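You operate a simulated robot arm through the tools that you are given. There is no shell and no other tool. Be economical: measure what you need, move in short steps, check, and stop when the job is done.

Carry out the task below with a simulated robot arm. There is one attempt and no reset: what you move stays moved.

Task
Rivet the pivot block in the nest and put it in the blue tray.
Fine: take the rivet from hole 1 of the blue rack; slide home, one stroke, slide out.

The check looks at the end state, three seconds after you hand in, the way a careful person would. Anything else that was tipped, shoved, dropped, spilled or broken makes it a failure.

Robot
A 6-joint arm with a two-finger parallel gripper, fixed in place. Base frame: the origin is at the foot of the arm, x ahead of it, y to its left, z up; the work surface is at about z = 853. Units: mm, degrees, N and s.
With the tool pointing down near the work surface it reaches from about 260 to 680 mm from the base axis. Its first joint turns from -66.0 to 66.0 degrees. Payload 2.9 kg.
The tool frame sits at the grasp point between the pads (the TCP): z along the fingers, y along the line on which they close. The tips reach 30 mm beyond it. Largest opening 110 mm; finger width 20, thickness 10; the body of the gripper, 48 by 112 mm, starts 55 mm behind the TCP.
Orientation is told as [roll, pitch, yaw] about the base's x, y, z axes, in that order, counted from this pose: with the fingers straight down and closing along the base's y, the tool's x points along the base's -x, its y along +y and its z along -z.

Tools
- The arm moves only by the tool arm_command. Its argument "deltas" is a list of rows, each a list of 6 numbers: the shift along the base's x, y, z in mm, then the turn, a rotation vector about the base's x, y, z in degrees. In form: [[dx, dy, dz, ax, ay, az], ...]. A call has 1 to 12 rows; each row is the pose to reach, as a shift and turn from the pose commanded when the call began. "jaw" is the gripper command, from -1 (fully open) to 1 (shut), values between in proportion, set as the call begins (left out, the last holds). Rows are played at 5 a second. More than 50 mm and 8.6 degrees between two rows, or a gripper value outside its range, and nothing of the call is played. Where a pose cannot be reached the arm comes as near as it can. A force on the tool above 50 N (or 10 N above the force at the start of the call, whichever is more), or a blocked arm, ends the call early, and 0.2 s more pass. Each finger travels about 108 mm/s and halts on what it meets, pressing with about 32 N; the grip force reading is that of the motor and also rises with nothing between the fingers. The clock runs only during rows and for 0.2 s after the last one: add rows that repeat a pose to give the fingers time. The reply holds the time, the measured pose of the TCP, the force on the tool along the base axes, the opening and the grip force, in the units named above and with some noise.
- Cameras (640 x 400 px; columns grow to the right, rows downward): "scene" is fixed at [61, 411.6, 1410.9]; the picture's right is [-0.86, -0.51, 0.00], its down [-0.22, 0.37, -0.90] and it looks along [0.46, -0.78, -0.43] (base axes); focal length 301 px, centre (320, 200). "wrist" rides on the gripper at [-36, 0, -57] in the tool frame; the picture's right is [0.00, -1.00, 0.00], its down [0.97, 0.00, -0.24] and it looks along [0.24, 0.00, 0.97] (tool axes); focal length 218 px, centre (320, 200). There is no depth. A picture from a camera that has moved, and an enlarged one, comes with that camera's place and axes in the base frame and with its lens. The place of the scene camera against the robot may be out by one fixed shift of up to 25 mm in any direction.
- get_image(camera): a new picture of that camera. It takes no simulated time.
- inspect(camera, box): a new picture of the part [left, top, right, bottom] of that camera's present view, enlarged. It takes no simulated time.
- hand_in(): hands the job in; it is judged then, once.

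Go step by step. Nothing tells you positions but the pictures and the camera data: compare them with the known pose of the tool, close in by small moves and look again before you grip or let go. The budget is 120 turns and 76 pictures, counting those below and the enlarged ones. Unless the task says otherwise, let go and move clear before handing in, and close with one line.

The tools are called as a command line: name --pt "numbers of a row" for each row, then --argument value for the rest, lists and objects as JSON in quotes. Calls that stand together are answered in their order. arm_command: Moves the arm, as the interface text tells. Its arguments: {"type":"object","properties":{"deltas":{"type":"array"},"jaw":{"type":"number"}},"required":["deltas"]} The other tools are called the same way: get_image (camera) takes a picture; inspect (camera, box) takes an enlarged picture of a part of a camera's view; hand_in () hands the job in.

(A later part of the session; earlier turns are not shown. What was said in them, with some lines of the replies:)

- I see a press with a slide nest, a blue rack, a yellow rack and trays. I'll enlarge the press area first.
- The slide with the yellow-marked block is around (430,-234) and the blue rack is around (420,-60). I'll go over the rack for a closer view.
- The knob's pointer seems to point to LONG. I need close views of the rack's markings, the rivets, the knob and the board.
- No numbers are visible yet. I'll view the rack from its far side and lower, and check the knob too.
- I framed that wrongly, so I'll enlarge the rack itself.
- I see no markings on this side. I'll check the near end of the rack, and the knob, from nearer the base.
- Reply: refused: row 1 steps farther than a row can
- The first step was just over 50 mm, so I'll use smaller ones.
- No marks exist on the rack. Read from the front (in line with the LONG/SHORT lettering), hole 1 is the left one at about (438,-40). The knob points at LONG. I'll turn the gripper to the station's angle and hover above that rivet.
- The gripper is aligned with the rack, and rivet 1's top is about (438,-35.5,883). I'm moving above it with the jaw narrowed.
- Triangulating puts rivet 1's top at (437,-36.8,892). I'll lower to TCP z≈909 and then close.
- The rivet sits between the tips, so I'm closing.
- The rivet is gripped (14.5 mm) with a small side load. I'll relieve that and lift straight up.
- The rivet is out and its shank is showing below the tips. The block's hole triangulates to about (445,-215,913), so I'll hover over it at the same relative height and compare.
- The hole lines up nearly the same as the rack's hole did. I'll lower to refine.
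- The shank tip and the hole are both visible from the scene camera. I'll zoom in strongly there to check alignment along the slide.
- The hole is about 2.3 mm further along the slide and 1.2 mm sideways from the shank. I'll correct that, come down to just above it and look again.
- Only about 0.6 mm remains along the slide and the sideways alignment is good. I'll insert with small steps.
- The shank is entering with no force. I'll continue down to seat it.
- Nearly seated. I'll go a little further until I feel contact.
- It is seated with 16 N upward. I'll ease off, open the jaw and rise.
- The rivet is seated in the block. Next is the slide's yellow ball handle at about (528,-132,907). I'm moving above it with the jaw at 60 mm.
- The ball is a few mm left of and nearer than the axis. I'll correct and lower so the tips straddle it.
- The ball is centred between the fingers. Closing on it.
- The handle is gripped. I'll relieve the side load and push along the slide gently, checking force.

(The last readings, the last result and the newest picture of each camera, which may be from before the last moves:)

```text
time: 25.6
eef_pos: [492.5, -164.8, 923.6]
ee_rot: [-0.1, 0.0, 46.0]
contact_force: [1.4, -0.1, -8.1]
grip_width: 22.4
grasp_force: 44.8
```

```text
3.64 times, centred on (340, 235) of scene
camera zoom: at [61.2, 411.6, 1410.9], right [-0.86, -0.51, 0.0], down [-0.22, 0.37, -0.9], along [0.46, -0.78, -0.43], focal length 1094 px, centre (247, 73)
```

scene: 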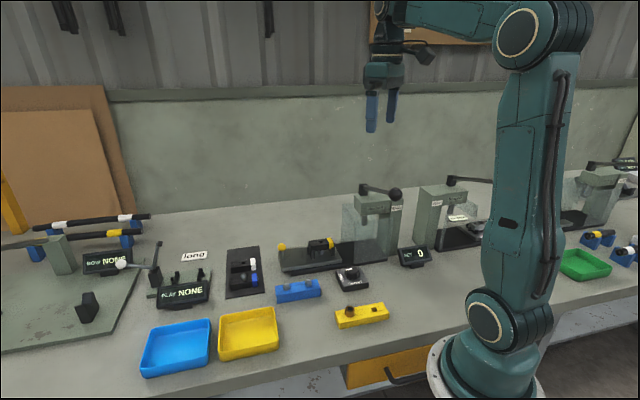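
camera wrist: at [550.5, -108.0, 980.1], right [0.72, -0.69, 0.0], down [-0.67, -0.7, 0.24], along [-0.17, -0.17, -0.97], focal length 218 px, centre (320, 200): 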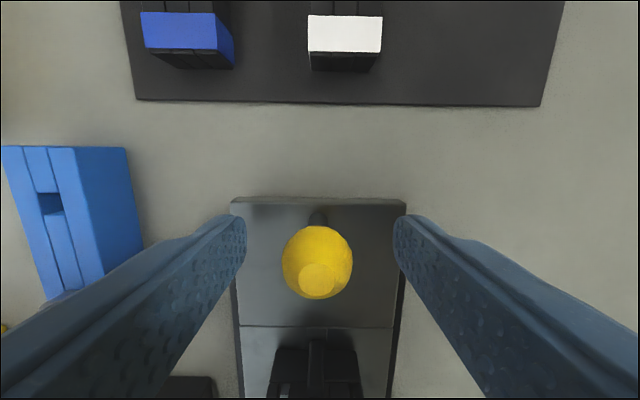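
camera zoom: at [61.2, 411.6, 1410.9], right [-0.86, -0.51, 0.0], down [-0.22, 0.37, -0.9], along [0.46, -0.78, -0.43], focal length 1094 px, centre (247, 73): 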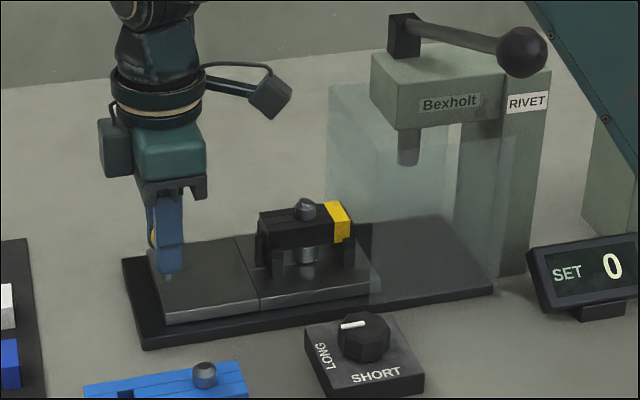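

The slide moves freely with about 86 mm left to the ram. Continuing.

arm_command --pt "-6.9 -7.2 -0.5 0 0 0" --pt "-13.9 -14.4 -0.5 0 0 0" --pt "-20.8 -21.6 -0.5 0 0 0" --pt "-27.8 -28.8 -0.5 0 0 0" --pt "-34.7 -36 -0.5 0 0 0" --pt "-41.7 -43.2 -0.5 0 0 0" --pt "-48.6 -50.4 -0.5 0 0 0" --pt "-48.6 -50.4 -0.5 0 0 0"

inspect --camera "scene" --box '[260, 180, 420, 290]'

```text
time: 27.4
eef_pos: [441.8, -215.6, 923.5]
ee_rot: [0.1, -0.1, 45.9]
contact_force: [-3.6, 4.7, 2.0]
grip_width: 22.8
grasp_force: 45.0
```

```text
3.64 times, centred on (340, 235) of scene
camera zoom: at [60.9, 411.8, 1410.9], right [-0.86, -0.51, 0.0], down [-0.22, 0.37, -0.9], along [0.46, -0.78, -0.43], focal length 1094 px, centre (247, 73)
```

zoom: 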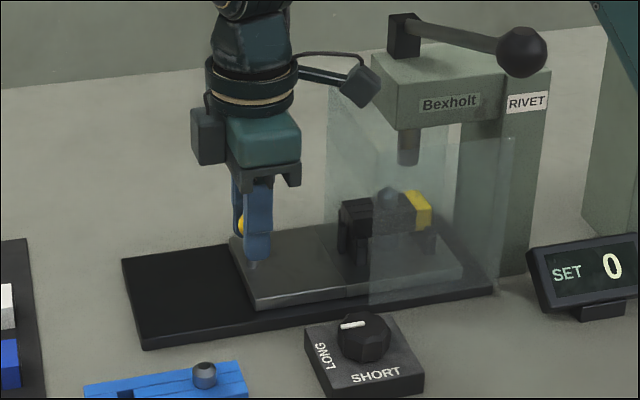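

About 17 mm remain. A box on the wrist is close to the press head, so I'll check the clearance before going on.

inspect --camera "scene" --box '[310, 175, 400, 235]'

get_image --camera "wrist"

```text
6.67 times, centred on (355, 205) of scene
camera zoom: at [60.9, 411.8, 1410.9], right [-0.86, -0.51, 0.0], down [-0.22, 0.37, -0.9], along [0.46, -0.78, -0.43], focal length 2006 px, centre (87, 167)
```

zoom: 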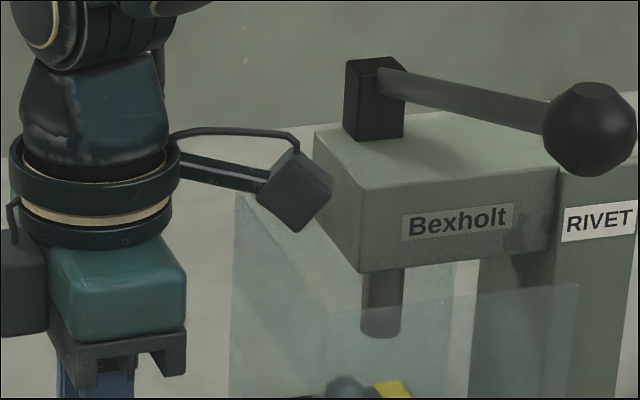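

```text
26 pictures are left
camera wrist: at [468.1, -189.3, 980.2], right [0.72, -0.69, 0.0], down [-0.67, -0.7, 0.24], along [-0.17, -0.17, -0.97], focal length 218 px, centre (320, 200)
```

wrist: 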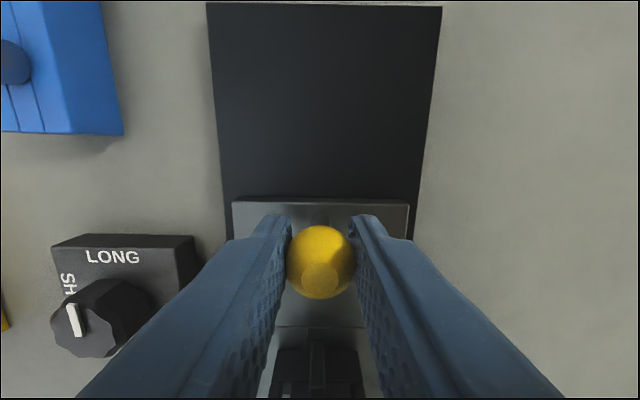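

The wrist box points toward the press and would hit the head. I'll let go of the handle, rise, and turn the gripper by −90° so the box points away from the press, then regrip.

arm_command --pt "0 0 0 0 0 0" --pt "0 0 0 0 0 0" --pt "0 0 30 0 0 0" --pt "0 0 70 0 0 0" --pt "0 0 80 0 0 -8" --pt "0 0 80 0 0 -16" --pt "0 0 80 0 0 -24" --pt "0 0 80 0 0 -32" --pt "0 0 80 0 0 -40" --pt "0 0 80 0 0 -48" --pt "0 0 80 0 0 -56" --pt "0 0 80 0 0 -56" --jaw -0.1

arm_command --pt "0 0 0 0 0 -8.5" --pt "0 0 0 0 0 -17" --pt "0 0 0 0 0 -25.5" --pt "0 0 0 0 0 -34" --pt "0 0 0 0 0 -34"

get_image --camera "wrist"

```text
time: 30.0
eef_pos: [442.8, -214.8, 1003.4]
ee_rot: [0.0, 0.0, -10.1]
contact_force: [0.1, 1.5, -0.1]
grip_width: 60.2
grasp_force: 0.1
```

```text
time: 31.2
eef_pos: [444.1, -215.6, 1003.4]
ee_rot: [0.0, 0.0, -44.1]
contact_force: [0.2, -1.1, -0.3]
grip_width: 60.8
grasp_force: 0.0
```

```text
25 pictures are left
camera wrist: at [470.4, -240.1, 1060.4], right [-0.7, -0.72, 0.0], down [-0.7, 0.68, 0.24], along [-0.17, 0.17, -0.97], focal length 218 px, centre (320, 200)
```

wrist: 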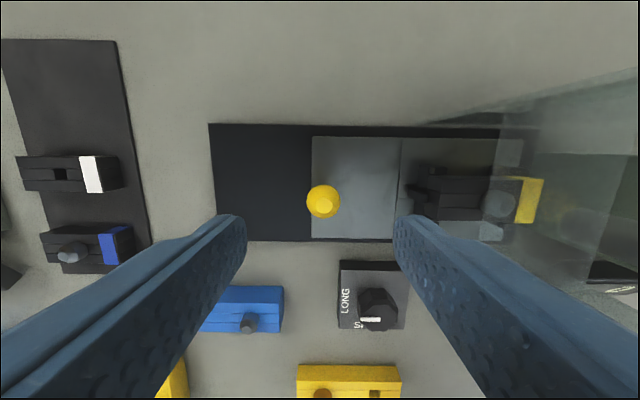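

The turn worked and the ball sits on the axis. I'll lower and grip it with the fingers fore and aft.

arm_command --pt "-1.4 -1.4 -30 0 0 0" --pt "-1.4 -1.4 -60 0 0 0" --pt "-1.4 -1.4 -80 0 0 0" --pt "-1.4 -1.4 -80 0 0 0"

arm_command --pt "0 0 0 0 0 0" --pt "0 0 0 0 0 0" --pt "0 0 0 0 0 0" --jaw 1

get_image --camera "wrist"

```text
time: 32.2
eef_pos: [443.1, -216.6, 922.4]
ee_rot: [0.0, 0.1, -44.0]
contact_force: [-0.6, 0.4, -0.3]
grip_width: 60.4
grasp_force: 0.1
```

```text
time: 33.0
eef_pos: [443.0, -217.7, 922.6]
ee_rot: [0.0, -0.1, -43.9]
contact_force: [0.3, -0.9, -3.0]
grip_width: 22.6
grasp_force: 44.6
```

```text
24 pictures are left
camera wrist: at [470.3, -241.8, 979.8], right [-0.69, -0.72, 0.0], down [-0.7, 0.67, 0.24], along [-0.17, 0.17, -0.97], focal length 218 px, centre (320, 200)
```

wrist: 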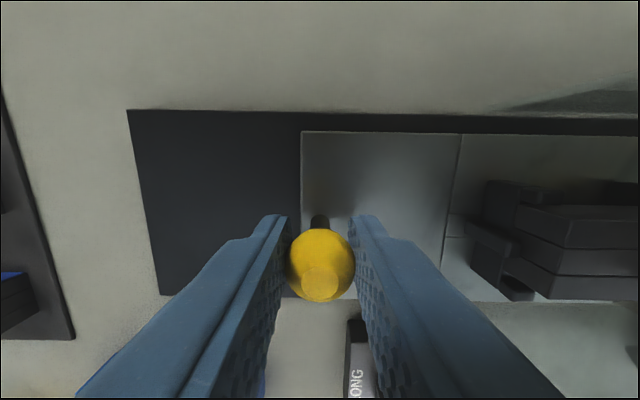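

Gripped. I'll push on in small steps until the slide meets its stop.

arm_command --pt "-2.8 -2.9 0 0 0 0" --pt "-5.6 -5.8 0 0 0 0" --pt "-8.3 -8.6 0 0 0 0" --pt "-11.1 -11.5 0 0 0 0" --pt "-13.2 -13.7 0 0 0 0" --pt "-14.6 -15.1 0 0 0 0" --pt "-16 -16.5 0 0 0 0" --pt "-17.4 -18 0 0 0 0"

inspect --camera "scene" --box '[270, 180, 420, 280]'

```text
time: 34.4
eef_pos: [432.8, -227.8, 922.3]
ee_rot: [0.4, -0.4, -43.1]
contact_force: [7.6, 0.5, -7.6]
grip_width: 22.4
grasp_force: 45.2
stopped in row 6: the force on the tool passed its limit (the readings are from after the stop); the commanded pose is now the measured one
```

```text
4.00 times, centred on (345, 230) of scene
camera zoom: at [61.3, 411.6, 1410.9], right [-0.86, -0.51, 0.0], down [-0.22, 0.37, -0.9], along [0.46, -0.78, -0.43], focal length 1204 px, centre (220, 80)
```

zoom: 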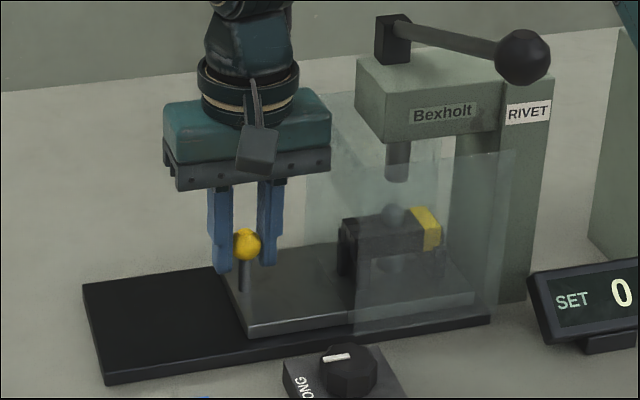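

The stop is felt and the rivet lines up under the ram. I'll let go, rise high, and move toward the lever's ball at about (226,-189,1100).

arm_command --pt "0 0 0 0 0 0" --pt "0 0 0 0 0 0" --pt "0 0 30 0 0 0" --pt "0 0 70 0 0 0" --pt "0 0 115 0 0 0" --pt "0 0 160 0 0 0" --pt "0 0 205 0 0 0" --pt "0 0 250 0 0 0" --pt "0 0 285 0 0 0" --pt "0 0 285 0 0 0" --jaw -0.1

arm_command --pt "-35 5 20 0 0 0" --pt "-75 15 40 0 0 0" --pt "-115 25 40 0 0 0" --pt "-150 35 40 0 0 0" --pt "-180 38 40 0 0 0" --pt "-180 38 40 0 0 0"

get_image --camera "wrist"

```text
time: 36.6
eef_pos: [433.4, -227.6, 1207.5]
ee_rot: [0.3, -0.3, -43.3]
contact_force: [0.1, 0.5, -1.0]
grip_width: 60.6
grasp_force: 0.0
```

```text
time: 38.0
eef_pos: [251.5, -201.7, 1253.8]
ee_rot: [-0.1, 0.1, -43.4]
contact_force: [0.2, 0.2, 1.3]
grip_width: 60.6
grasp_force: 0.0
out of reach, approached as far as the arm can: row 5, 6
```

```text
22 pictures are left
camera wrist: at [279.9, -226.6, 1310.1], right [-0.69, -0.73, 0.0], down [-0.7, 0.67, 0.24], along [-0.18, 0.17, -0.97], focal length 218 px, centre (320, 200)
```

wrist: 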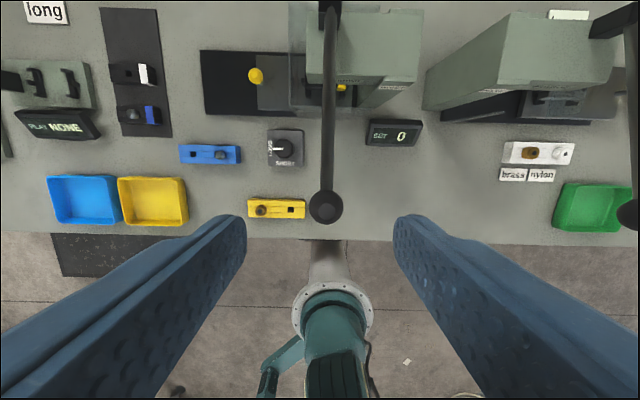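

The lever's ball triangulates to about (239,-194,1125) and its pivot to about (368,-322,1055), so a push swings it down in an arc. I'll lower toward it.

arm_command --pt "0 0 -30 0 0 0" --pt "-5 3 -55 0 0 0" --pt "-11 6 -75 0 0 0" --pt "-11 6 -75 0 0 0"

get_image --camera "wrist"

get_image --camera "scene"

```text
time: 39.0
eef_pos: [216.5, -209.5, 1176.2]
ee_rot: [-4.0, -1.3, -59.2]
contact_force: [4.3, 3.2, -0.5]
grip_width: 60.6
grasp_force: 0.0
out of reach, approached as far as the arm can: row 1, 2
```

```text
21 pictures are left
camera wrist: at [238.1, -236.2, 1234.0], right [-0.86, -0.51, 0.07], down [-0.48, 0.85, 0.22], along [-0.17, 0.15, -0.97], focal length 218 px, centre (320, 200)
```

wrist: 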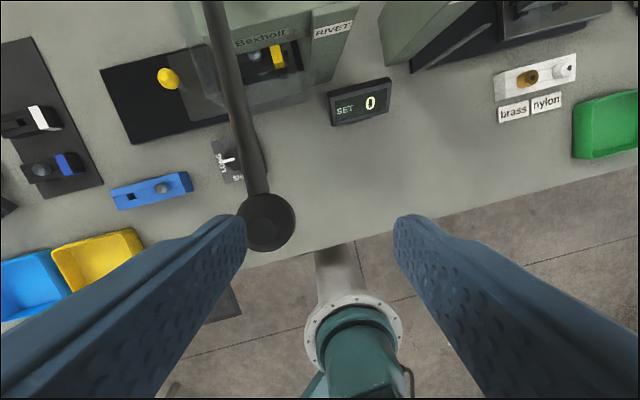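

```text
20 pictures are left
```

scene: 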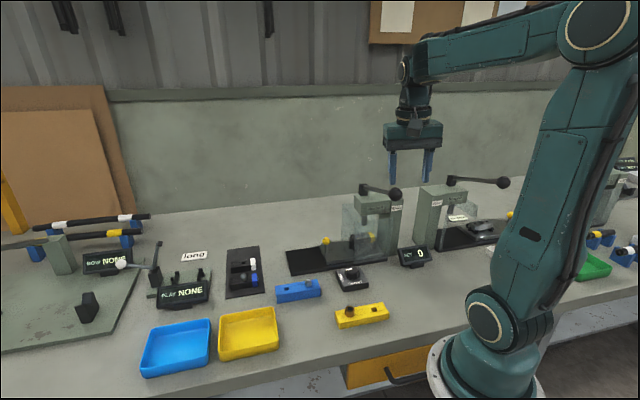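

The arm came out of a poor region near its reach limit. I'll let it settle on the last command and read the pose.

arm_command --pt "0 0 0 0 0 0" --pt "0 0 0 0 0 0" --pt "0 0 0 0 0 0"

```text
time: 39.8
eef_pos: [241.9, -184.2, 1176.0]
ee_rot: [0.5, -0.2, -43.3]
contact_force: [-0.8, -0.5, 0.0]
grip_width: 60.5
grasp_force: 0.1
```

It settled at (242,-184,1176). Ball re-estimate is (238,-196,1125), so I'll centre over it and check.

arm_command --pt "-1 -4 0 0 0 0" --pt "-3 -8 0 0 0 0" --pt "-3 -11 0 0 0 0" --pt "-3 -11 0 0 0 0" --pt "-3 -11 0 0 0 0"

get_image --camera "wrist"

```text
time: 41.0
eef_pos: [237.7, -195.3, 1173.9]
ee_rot: [0.5, -0.1, -43.4]
contact_force: [0.4, 0.1, 0.0]
grip_width: 60.5
grasp_force: 0.1
```

```text
19 pictures are left
camera wrist: at [264.4, -220.2, 1231.5], right [-0.69, -0.73, -0.01], down [-0.71, 0.67, 0.24], along [-0.17, 0.17, -0.97], focal length 218 px, centre (320, 200)
```

wrist: 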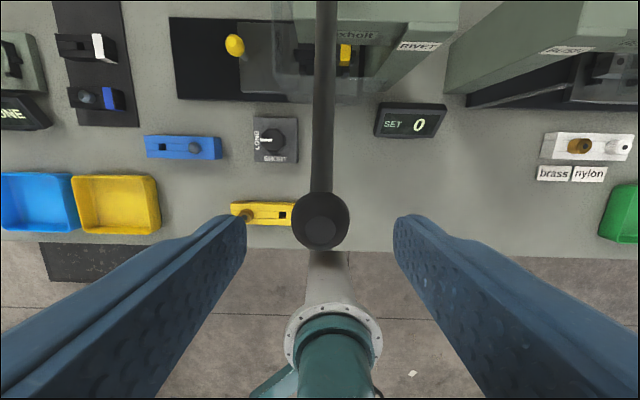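

The ball is centred. Lowering and gripping.

arm_command --pt "0 0 -15 0 0 0" --pt "0 0 -30 0 0 0" --pt "0 0 -42 0 0 0" --pt "0 0 -42 0 0 0" --pt "0 0 -42 0 0 0"

arm_command --pt "0 0 0 0 0 0" --pt "0 0 0 0 0 0" --pt "0 0 0 0 0 0" --jaw 1

get_image --camera "wrist"

```text
time: 42.2
eef_pos: [236.9, -195.2, 1129.7]
ee_rot: [0.4, -0.2, -43.4]
contact_force: [0.9, 0.1, 0.2]
grip_width: 60.4
grasp_force: 0.2
```

```text
time: 43.0
eef_pos: [236.5, -194.0, 1129.9]
ee_rot: [0.4, -0.2, -43.4]
contact_force: [4.5, 3.4, -1.4]
grip_width: 30.0
grasp_force: 45.2
```

```text
18 pictures are left
camera wrist: at [263.0, -218.9, 1187.5], right [-0.69, -0.73, -0.01], down [-0.71, 0.67, 0.24], along [-0.17, 0.17, -0.97], focal length 218 px, centre (320, 200)
```

wrist: 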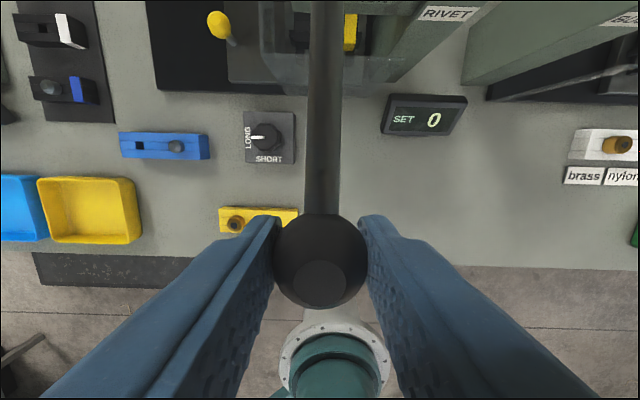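

Gripped. I'll start swinging the lever down along the estimated arc, a few degrees at a time, watching the force.

arm_command --pt "-2 2 -8 0 0 0" --pt "-3.8 3.8 -16.3 0 0 0" --pt "-5.3 5.2 -24.5 0 0 0" --pt "-6.7 6.6 -32.8 0 0 0" --pt "-6.7 6.6 -32.8 0 0 0"

```text
time: 44.2
eef_pos: [230.3, -189.1, 1099.1]
ee_rot: [0.3, -0.3, -43.5]
contact_force: [5.7, -14.7, 5.7]
grip_width: 30.2
grasp_force: 45.6
```

The lever pulls slightly inward, so the arc is flatter than I assumed. I'll correct inward and continue.

arm_command --pt "1.5 -1.5 -2 0 0 0" --pt "1.5 -1.5 -10 0 0 0" --pt "1.8 -1.8 -18 0 0 0" --pt "2.2 -2.2 -26 0 0 0" --pt "2.2 -2.2 -26 0 0 0"

inspect --camera "scene" --box '[310, 150, 450, 280]'

```text
time: 45.4
eef_pos: [230.8, -188.5, 1071.2]
ee_rot: [0.5, 0.2, -43.4]
contact_force: [-24.5, 10.0, 4.0]
grip_width: 29.8
grasp_force: 45.5
```

```text
3.08 times, centred on (380, 215) of scene
camera zoom: at [60.2, 412.0, 1410.9], right [-0.86, -0.51, 0.0], down [-0.22, 0.37, -0.9], along [0.46, -0.78, -0.43], focal length 926 px, centre (135, 154)
```

zoom: 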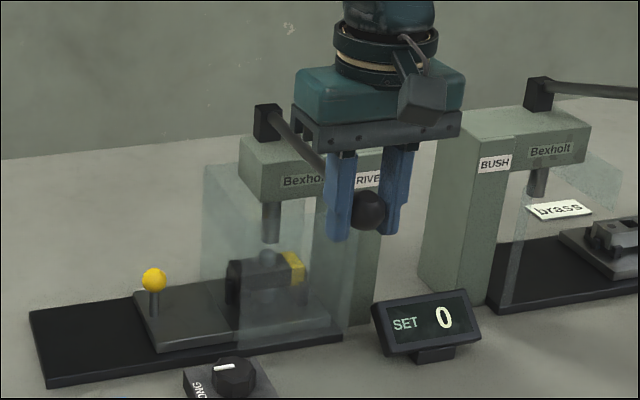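

The push-back now says I'm slightly too far in. I'll correct outward by 2 mm and continue down.

arm_command --pt "-1.6 1.5 -4 0 0 0" --pt "-1.7 1.7 -14 0 0 0" --pt "-1.4 1.4 -24 0 0 0" --pt "-0.9 0.9 -34 0 0 0" --pt "-0.9 0.9 -34 0 0 0"

```text
time: 46.6
eef_pos: [233.0, -191.3, 1039.8]
ee_rot: [0.5, -0.6, -43.3]
contact_force: [4.0, 0.7, 22.2]
grip_width: 30.2
grasp_force: 44.3
```

Resistance is now vertical (22 N), which means the ram is working. I'll continue down with the inward curve.

arm_command --pt "1 -1 -4 0 0 0" --pt "2.3 -2.2 -10 0 0 0" --pt "3.6 -3.5 -15 0 0 0" --pt "5.2 -5.1 -20 0 0 0" --pt "5.2 -5.1 -20 0 0 0"

inspect --camera "scene" --box '[310, 170, 440, 280]'

```text
time: 47.8
eef_pos: [236.7, -194.9, 1019.2]
ee_rot: [0.5, -0.1, -43.2]
contact_force: [2.2, 20.3, 35.6]
grip_width: 29.8
grasp_force: 44.6
```

```text
3.64 times, centred on (375, 225) of scene
camera zoom: at [60.8, 412.4, 1410.7], right [-0.86, -0.51, 0.0], down [-0.22, 0.37, -0.9], along [0.46, -0.78, -0.43], focal length 1094 px, centre (120, 109)
```

zoom: 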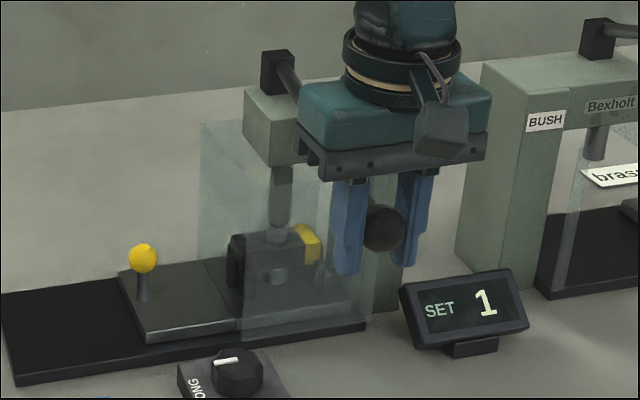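

The display reads SET 1, so the stroke is complete. I'll bring the lever back up along the same arc.

arm_command --pt "-2.2 2.1 10 0 0 0" --pt "-3.8 3.7 21 0 0 0" --pt "-5.4 5.3 32 0 0 0" --pt "-6.6 6.5 42 0 0 0" --pt "-7 6.9 52 0 0 0" --pt "-6.6 6.5 66 0 0 0" --pt "-5.2 5.1 80 0 0 0" --pt "-3.2 3.1 95 0 0 0" --pt "-0.5 0.5 109 0 0 0" --pt "-0.5 0.5 109 0 0 0"

inspect --camera "scene" --box '[310, 160, 440, 270]'

```text
time: 50.0
eef_pos: [235.2, -192.9, 1125.8]
ee_rot: [0.4, 0.4, -43.3]
contact_force: [3.5, 9.5, -43.8]
grip_width: 30.3
grasp_force: 44.9
```

```text
3.64 times, centred on (375, 215) of scene
camera zoom: at [61.4, 411.7, 1410.9], right [-0.86, -0.51, 0.0], down [-0.22, 0.37, -0.9], along [0.46, -0.78, -0.43], focal length 1094 px, centre (120, 146)
```

zoom: 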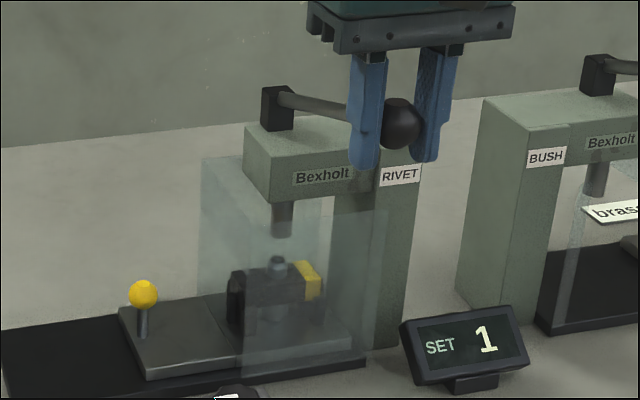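

The lever is at its upper stop. I'll ease it down slightly, open, rise, and go back over the slide handle.

arm_command --pt "0 0 -3 0 0 0" --pt "0 0 -3.5 0 0 0"

arm_command --pt "0 0 0 0 0 0" --pt "0 0 0 0 0 0" --pt "0 0 15 0 0 0" --pt "0 0 35 0 0 0" --pt "0 0 60 0 0 0" --pt "3 -2 75 0 0 0" --pt "3 -2 75 0 0 0" --jaw -0.1

arm_command --pt "30 -5 0 0 0 0" --pt "70 -10 0 0 0 0" --pt "110 -16 0 0 0 0" --pt "150 -22 0 0 0 0" --pt "185 -28 0 0 0 0" --pt "196 -32 -30 0 0 0" --pt "196 -32 -70 0 0 0" --pt "196 -32 -115 0 0 0" --pt "196 -32 -160 0 0 0" --pt "196 -32 -195 0 0 0" --pt "196 -32 -195 0 0 0" --pt "196 -32 -195 0 0 0"

get_image --camera "wrist"

```text
time: 50.6
eef_pos: [234.3, -192.7, 1123.8]
ee_rot: [0.4, 0.0, -43.3]
contact_force: [-9.5, 23.2, -1.8]
grip_width: 30.2
grasp_force: 44.9
```

```text
time: 52.2
eef_pos: [238.2, -195.9, 1199.7]
ee_rot: [0.4, -0.2, -43.3]
contact_force: [-0.1, 0.2, 0.2]
grip_width: 60.5
grasp_force: 0.1
```

```text
time: 54.8
eef_pos: [435.3, -230.2, 1003.7]
ee_rot: [0.4, -0.2, -43.4]
contact_force: [-1.4, -0.3, -0.5]
grip_width: 60.5
grasp_force: 0.1
```

```text
14 pictures are left
camera wrist: at [462.1, -255.0, 1060.7], right [-0.69, -0.73, -0.01], down [-0.71, 0.67, 0.24], along [-0.17, 0.17, -0.97], focal length 218 px, centre (320, 200)
```

wrist: 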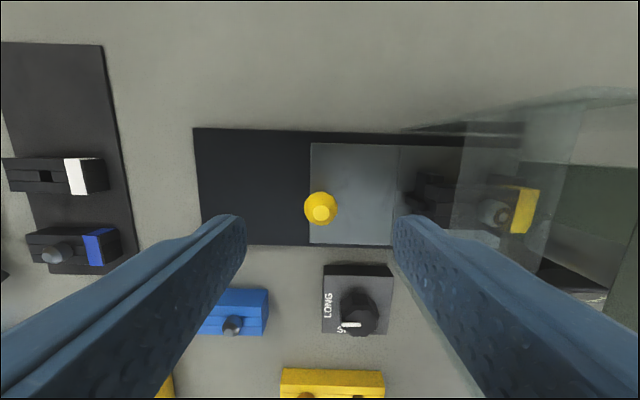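

The ball is about 4.7 mm off sideways. I'll correct, lower and grip.

arm_command --pt "-3.2 3 -30 0 0 0" --pt "-3.2 3 -60 0 0 0" --pt "-3.2 3 -80 0 0 0" --pt "-3.2 3 -80 0 0 0"

arm_command --pt "0 0 0 0 0 0" --pt "0 0 0 0 0 0" --pt "0 0 0 0 0 0" --jaw 1

```text
time: 55.8
eef_pos: [436.0, -223.4, 924.5]
ee_rot: [0.5, -0.2, -43.3]
contact_force: [0.4, 0.4, -0.2]
grip_width: 60.4
grasp_force: 0.1
```

```text
time: 56.6
eef_pos: [434.3, -224.8, 926.0]
ee_rot: [0.4, -0.3, -43.3]
contact_force: [1.7, -3.1, -4.7]
grip_width: 22.5
grasp_force: 44.6
```

Gripped. I'm pulling the slide back out to where it was, about 127 mm.

arm_command --pt "8 8.3 0 0 0 0" --pt "16 16.6 0 0 0 0" --pt "25 25.9 0 0 0 0" --pt "34 35.2 0 0 0 0" --pt "43 44.5 0 0 0 0" --pt "52 53.8 0 0 0 0" --pt "61 63.1 0 0 0 0" --pt "70 72.4 0 0 0 0" --pt "78 80.7 0 0 0 0" --pt "84 87 0 0 0 0" --pt "88 91 0 0 0 0" --pt "88 91 0 0 0 0"

inspect --camera "scene" --box '[260, 180, 420, 290]'

```text
time: 59.2
eef_pos: [522.9, -135.7, 925.5]
ee_rot: [0.6, -0.8, -43.5]
contact_force: [21.4, -22.9, -6.9]
grip_width: 22.4
grasp_force: 44.6
```

```text
3.64 times, centred on (340, 235) of scene
camera zoom: at [61.7, 411.0, 1411.1], right [-0.86, -0.51, 0.0], down [-0.22, 0.37, -0.9], along [0.46, -0.78, -0.43], focal length 1094 px, centre (247, 73)
```

zoom: 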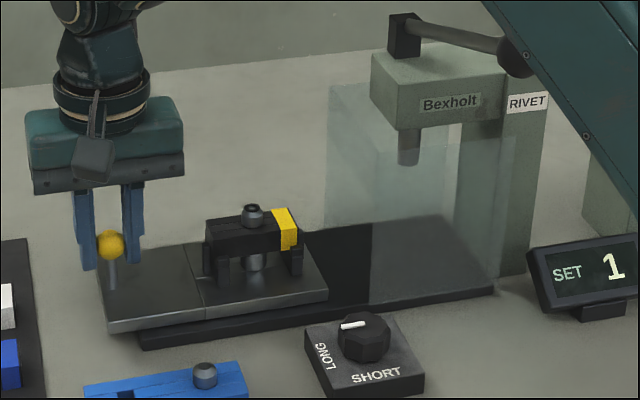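

The slide is out and the rivet is set (SET 1). I'll relieve the side load, let go, rise, and turn back to pick the block.

arm_command --pt "1 -1 0 0 0 0" --pt "2 -2 0 0 0 0" --pt "2 -2 0 0 0 0"

arm_command --pt "0 0 0 0 0 0" --pt "0 0 0 0 0 0" --pt "0 0 30 0 0 0" --pt "0 0 75 0 0 0" --pt "0 0 90 0 0 8" --pt "0 0 90 0 0 16" --pt "0 0 90 0 0 24" --pt "0 0 90 0 0 32" --pt "0 0 90 0 0 40" --pt "0 0 90 0 0 48" --pt "0 0 90 0 0 56" --pt "0 0 90 0 0 56" --jaw -0.1

arm_command --pt "-25 -25 0 0 0 8.4" --pt "-50 -50 0 0 0 16.8" --pt "-75 -75 0 0 0 25.2" --pt "-80 -79 0 0 0 33.4" --pt "-80 -79 0 0 0 33.4"

get_image --camera "wrist"

```text
time: 60.0
eef_pos: [523.4, -135.5, 925.2]
ee_rot: [0.5, -0.3, -43.2]
contact_force: [5.3, -3.1, 11.7]
grip_width: 22.3
grasp_force: 45.5
```

```text
time: 62.6
eef_pos: [523.8, -136.4, 1015.4]
ee_rot: [0.3, -0.2, 12.8]
contact_force: [-0.3, 0.6, -0.3]
grip_width: 60.6
grasp_force: 0.0
```

```text
time: 63.8
eef_pos: [442.5, -217.6, 1014.7]
ee_rot: [0.4, -0.2, 46.1]
contact_force: [0.1, -0.1, -0.6]
grip_width: 60.8
grasp_force: 0.1
```

```text
12 pictures are left
camera wrist: at [468.3, -190.9, 1072.4], right [0.72, -0.69, -0.01], down [-0.67, -0.7, 0.24], along [-0.17, -0.17, -0.97], focal length 218 px, centre (320, 200)
```

wrist: 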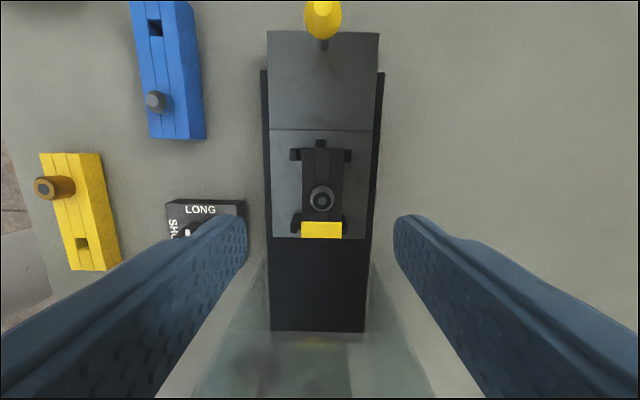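

The rivet is under the axis. I'll shift 6 mm back to fall between the nest posts, and lower around the block.

arm_command --pt "4.2 4.3 -30 0 0 0" --pt "4.2 4.3 -55 0 0 0" --pt "4.2 4.3 -72 0 0 0" --pt "4.2 4.3 -82 0 0 0" --pt "4.2 4.3 -82 0 0 0"

inspect --camera "scene" --box '[290, 210, 370, 270]'

get_image --camera "wrist"

```text
time: 65.0
eef_pos: [446.3, -211.5, 932.6]
ee_rot: [0.4, -0.2, 46.1]
contact_force: [-0.1, -0.1, 0.5]
grip_width: 60.2
grasp_force: 0.1
```

```text
6.67 times, centred on (330, 240) of scene
camera zoom: at [61.0, 411.6, 1410.9], right [-0.86, -0.51, 0.0], down [-0.22, 0.37, -0.9], along [0.46, -0.78, -0.43], focal length 2006 px, centre (253, -67)
```

zoom: 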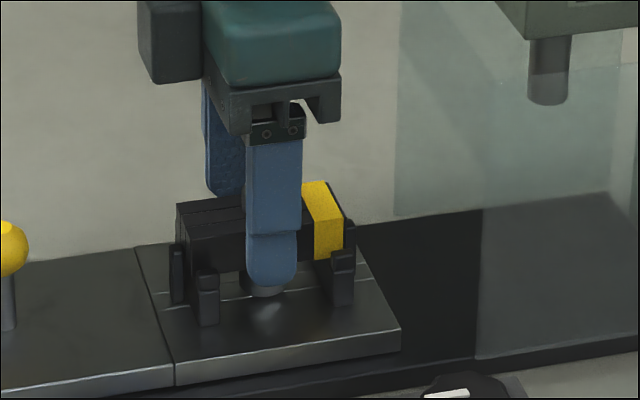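

```text
10 pictures are left
camera wrist: at [472.2, -186.6, 989.6], right [0.72, -0.69, -0.01], down [-0.67, -0.7, 0.24], along [-0.17, -0.17, -0.97], focal length 218 px, centre (320, 200)
```

wrist: 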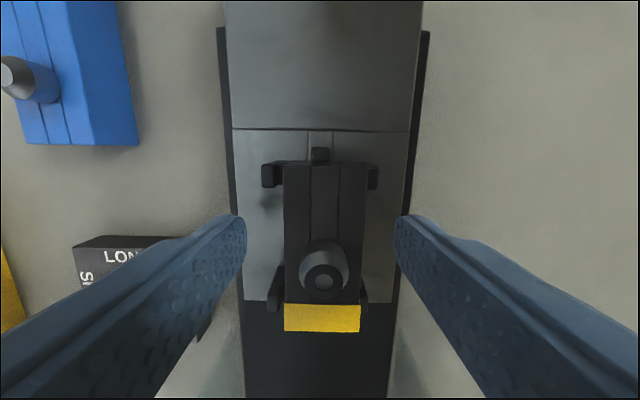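

Fingers are between the posts on both sides of the block. Closing.

arm_command --pt "0 0 0 0 0 0" --pt "0 0 0 0 0 0" --pt "0 0 0 0 0 0" --jaw 1

```text
time: 65.8
eef_pos: [446.6, -212.2, 932.6]
ee_rot: [0.3, -0.2, 46.1]
contact_force: [0.5, -0.3, 0.1]
grip_width: 29.2
grasp_force: 31.6
```

Gripped at 29 mm with no side load. Lifting straight up slowly.

arm_command --pt "0 0 4 0 0 0" --pt "0 0 10 0 0 0" --pt "0 0 20 0 0 0" --pt "0 0 45 0 0 0" --pt "0 0 85 0 0 0" --pt "0 0 110 0 0 0" --pt "0 0 110 0 0 0"

get_image --camera "scene"

```text
time: 67.4
eef_pos: [446.3, -210.9, 1044.1]
ee_rot: [0.4, -0.2, 46.1]
contact_force: [-0.2, 0.5, -1.8]
grip_width: 28.9
grasp_force: 31.5
```

```text
9 pictures are left
```

scene: 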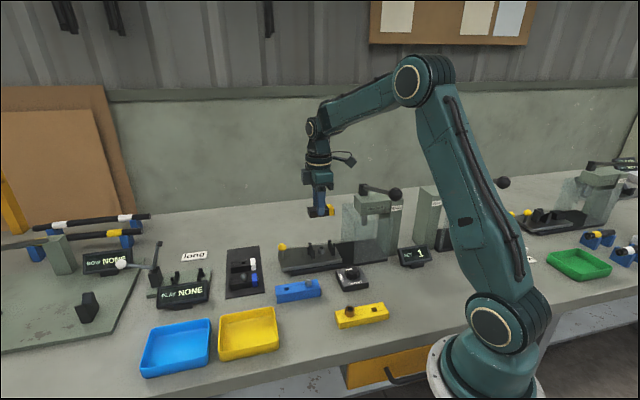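

The block is lifted and the nest is empty. I'm carrying it high over to the blue tray at about (540,212).

arm_command --pt "8 40 0 0 0 0" --pt "16 85 0 0 0 0" --pt "24 130 0 0 0 0" --pt "32 175 0 0 0 0" --pt "40 220 0 0 0 0" --pt "50 265 0 0 0 0" --pt "60 308 0 0 0 0" --pt "70 350 0 0 0 0" --pt "80 390 0 0 0 0" --pt "88 418 0 0 0 0" --pt "88 418 0 0 0 0"

get_image --camera "wrist"

```text
time: 69.8
eef_pos: [535.2, 209.2, 1043.3]
ee_rot: [0.4, -0.2, 45.9]
contact_force: [0.8, 0.9, -1.0]
grip_width: 29.0
grasp_force: 32.0
```

```text
8 pictures are left
camera wrist: at [561.9, 234.6, 1101.2], right [0.72, -0.69, -0.01], down [-0.67, -0.7, 0.24], along [-0.17, -0.17, -0.97], focal length 218 px, centre (320, 200)
```

wrist: 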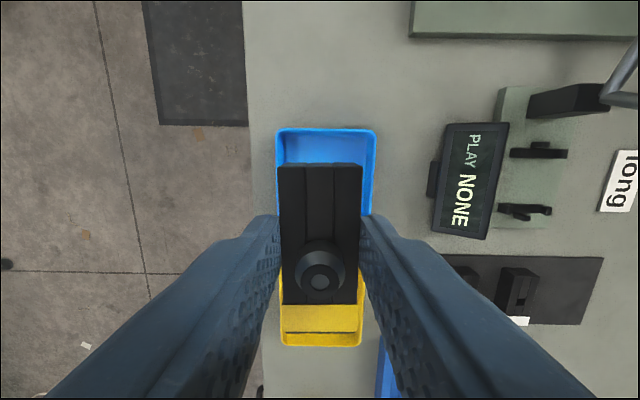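

The blue tray is beneath the block, its centre about 6 mm to the right and 3 mm ahead. I'll shift and lower partway, then check from the scene.

arm_command --pt "2.2 -6.3 -20 0 0 0" --pt "2.2 -6.3 -60 0 0 0" --pt "2.2 -6.3 -95 0 0 0" --pt "2.2 -6.3 -115 0 0 0" --pt "2.2 -6.3 -115 0 0 0"

inspect --camera "scene" --box '[120, 280, 290, 390]'

get_image --camera "wrist"

```text
time: 71.0
eef_pos: [536.4, 202.2, 928.4]
ee_rot: [0.5, -0.3, 46.1]
contact_force: [0.6, -0.3, -1.1]
grip_width: 29.3
grasp_force: 32.1
```

```text
3.64 times, centred on (205, 335) of scene
camera zoom: at [61.0, 411.6, 1410.9], right [-0.86, -0.51, 0.0], down [-0.22, 0.37, -0.9], along [0.46, -0.78, -0.43], focal length 1094 px, centre (738, -291)
```

zoom: 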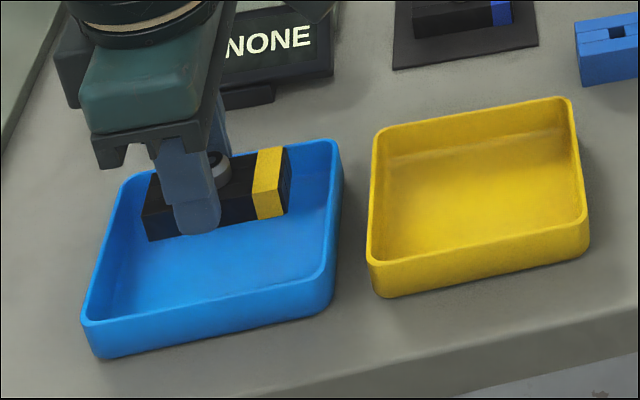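

```text
6 pictures are left
camera wrist: at [562.5, 227.1, 985.5], right [0.72, -0.69, -0.01], down [-0.67, -0.7, 0.24], along [-0.17, -0.17, -0.97], focal length 218 px, centre (320, 200)
```

wrist: 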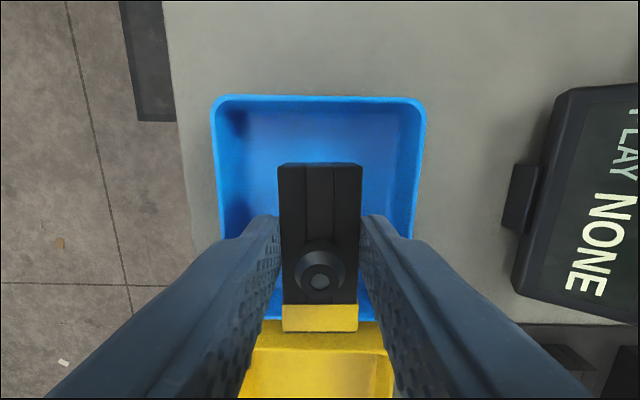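

The block is well inside the tray outline. Lowering to the floor, gently at the end.

arm_command --pt "0 0 -12 0 0 0" --pt "0 0 -22 0 0 0" --pt "0 0 -28 0 0 0" --pt "0 0 -31 0 0 0" --pt "0 0 -31 0 0 0"

```text
time: 72.2
eef_pos: [537.1, 201.2, 895.6]
ee_rot: [0.3, -0.2, 46.1]
contact_force: [0.0, 0.0, -0.2]
grip_width: 29.1
grasp_force: 31.5
```

arm_command --pt "0 0 -1.5 0 0 0" --pt "0 0 -3 0 0 0" --pt "0 0 -4 0 0 0"

inspect --camera "scene" --box '[135, 310, 225, 380]'

```text
time: 73.0
eef_pos: [537.7, 200.8, 893.6]
ee_rot: [0.4, -0.4, 46.2]
contact_force: [0.3, 1.9, 1.6]
grip_width: 29.1
grasp_force: 31.5
```

```text
5.71 times, centred on (180, 345) of scene
camera zoom: at [61.0, 411.6, 1410.9], right [-0.86, -0.51, 0.0], down [-0.22, 0.37, -0.9], along [0.46, -0.78, -0.43], focal length 1720 px, centre (1120, -629)
```

zoom: 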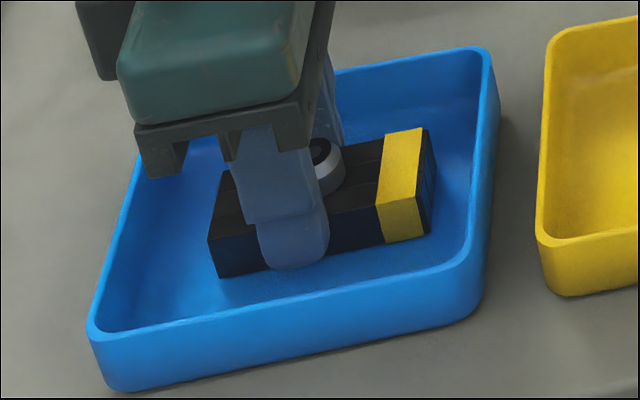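

The block is on or very near the floor. One or two more small steps to confirm contact.

arm_command --pt "0 0 -1 0 0 0" --pt "0 0 -2 0 0 0"

```text
time: 73.6
eef_pos: [537.4, 200.0, 893.1]
ee_rot: [0.3, -0.3, 46.1]
contact_force: [-4.5, 2.0, 15.9]
grip_width: 29.1
grasp_force: 31.9
```

It's resting on the floor (16 N). I'll ease up, open modestly and rise clear.

arm_command --pt "0 0 1 0 0 0" --pt "0 0 1 0 0 0" --pt "0 0 1 0 0 0" --jaw 0.2

arm_command --pt "0 0 20 0 0 0" --pt "0 0 60 0 0 0" --pt "0 0 105 0 0 0" --pt "0 0 150 0 0 0" --pt "0 0 190 0 0 0" --pt "0 0 190 0 0 0"

get_image --camera "scene"

inspect --camera "scene" --box '[135, 310, 225, 380]'

```text
time: 74.4
eef_pos: [535.9, 199.5, 892.7]
ee_rot: [0.4, -0.2, 45.9]
contact_force: [-0.5, 0.7, 0.4]
grip_width: 43.9
grasp_force: 0.1
```

```text
time: 75.8
eef_pos: [536.1, 197.5, 1082.4]
ee_rot: [0.4, -0.2, 46.1]
contact_force: [0.0, -0.1, 0.4]
grip_width: 43.8
grasp_force: 0.1
```

```text
4 pictures are left
```

scene: 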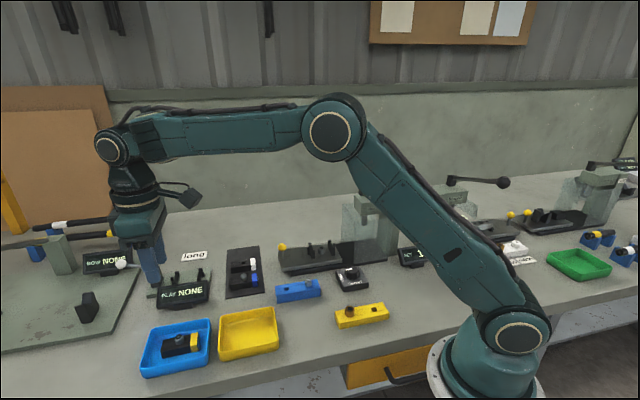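

```text
5.71 times, centred on (180, 345) of scene
camera zoom: at [61.0, 411.6, 1410.9], right [-0.86, -0.51, 0.0], down [-0.22, 0.37, -0.9], along [0.46, -0.78, -0.43], focal length 1720 px, centre (1120, -629)
```

zoom: 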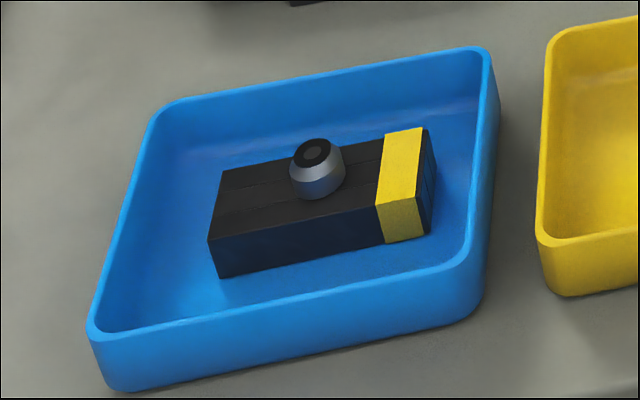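

The riveted block is lying in the blue tray, the gripper is clear, and everything else is where it was. I'm handing in.

hand_in

```text
The job is handed in.
```

The pivot block is riveted (one stroke, the press counter reads SET 1) and lies in the blue tray, with the slide back out. The rack has no numbers, so I took the left-hand hole, seen from the front, as hole 1.
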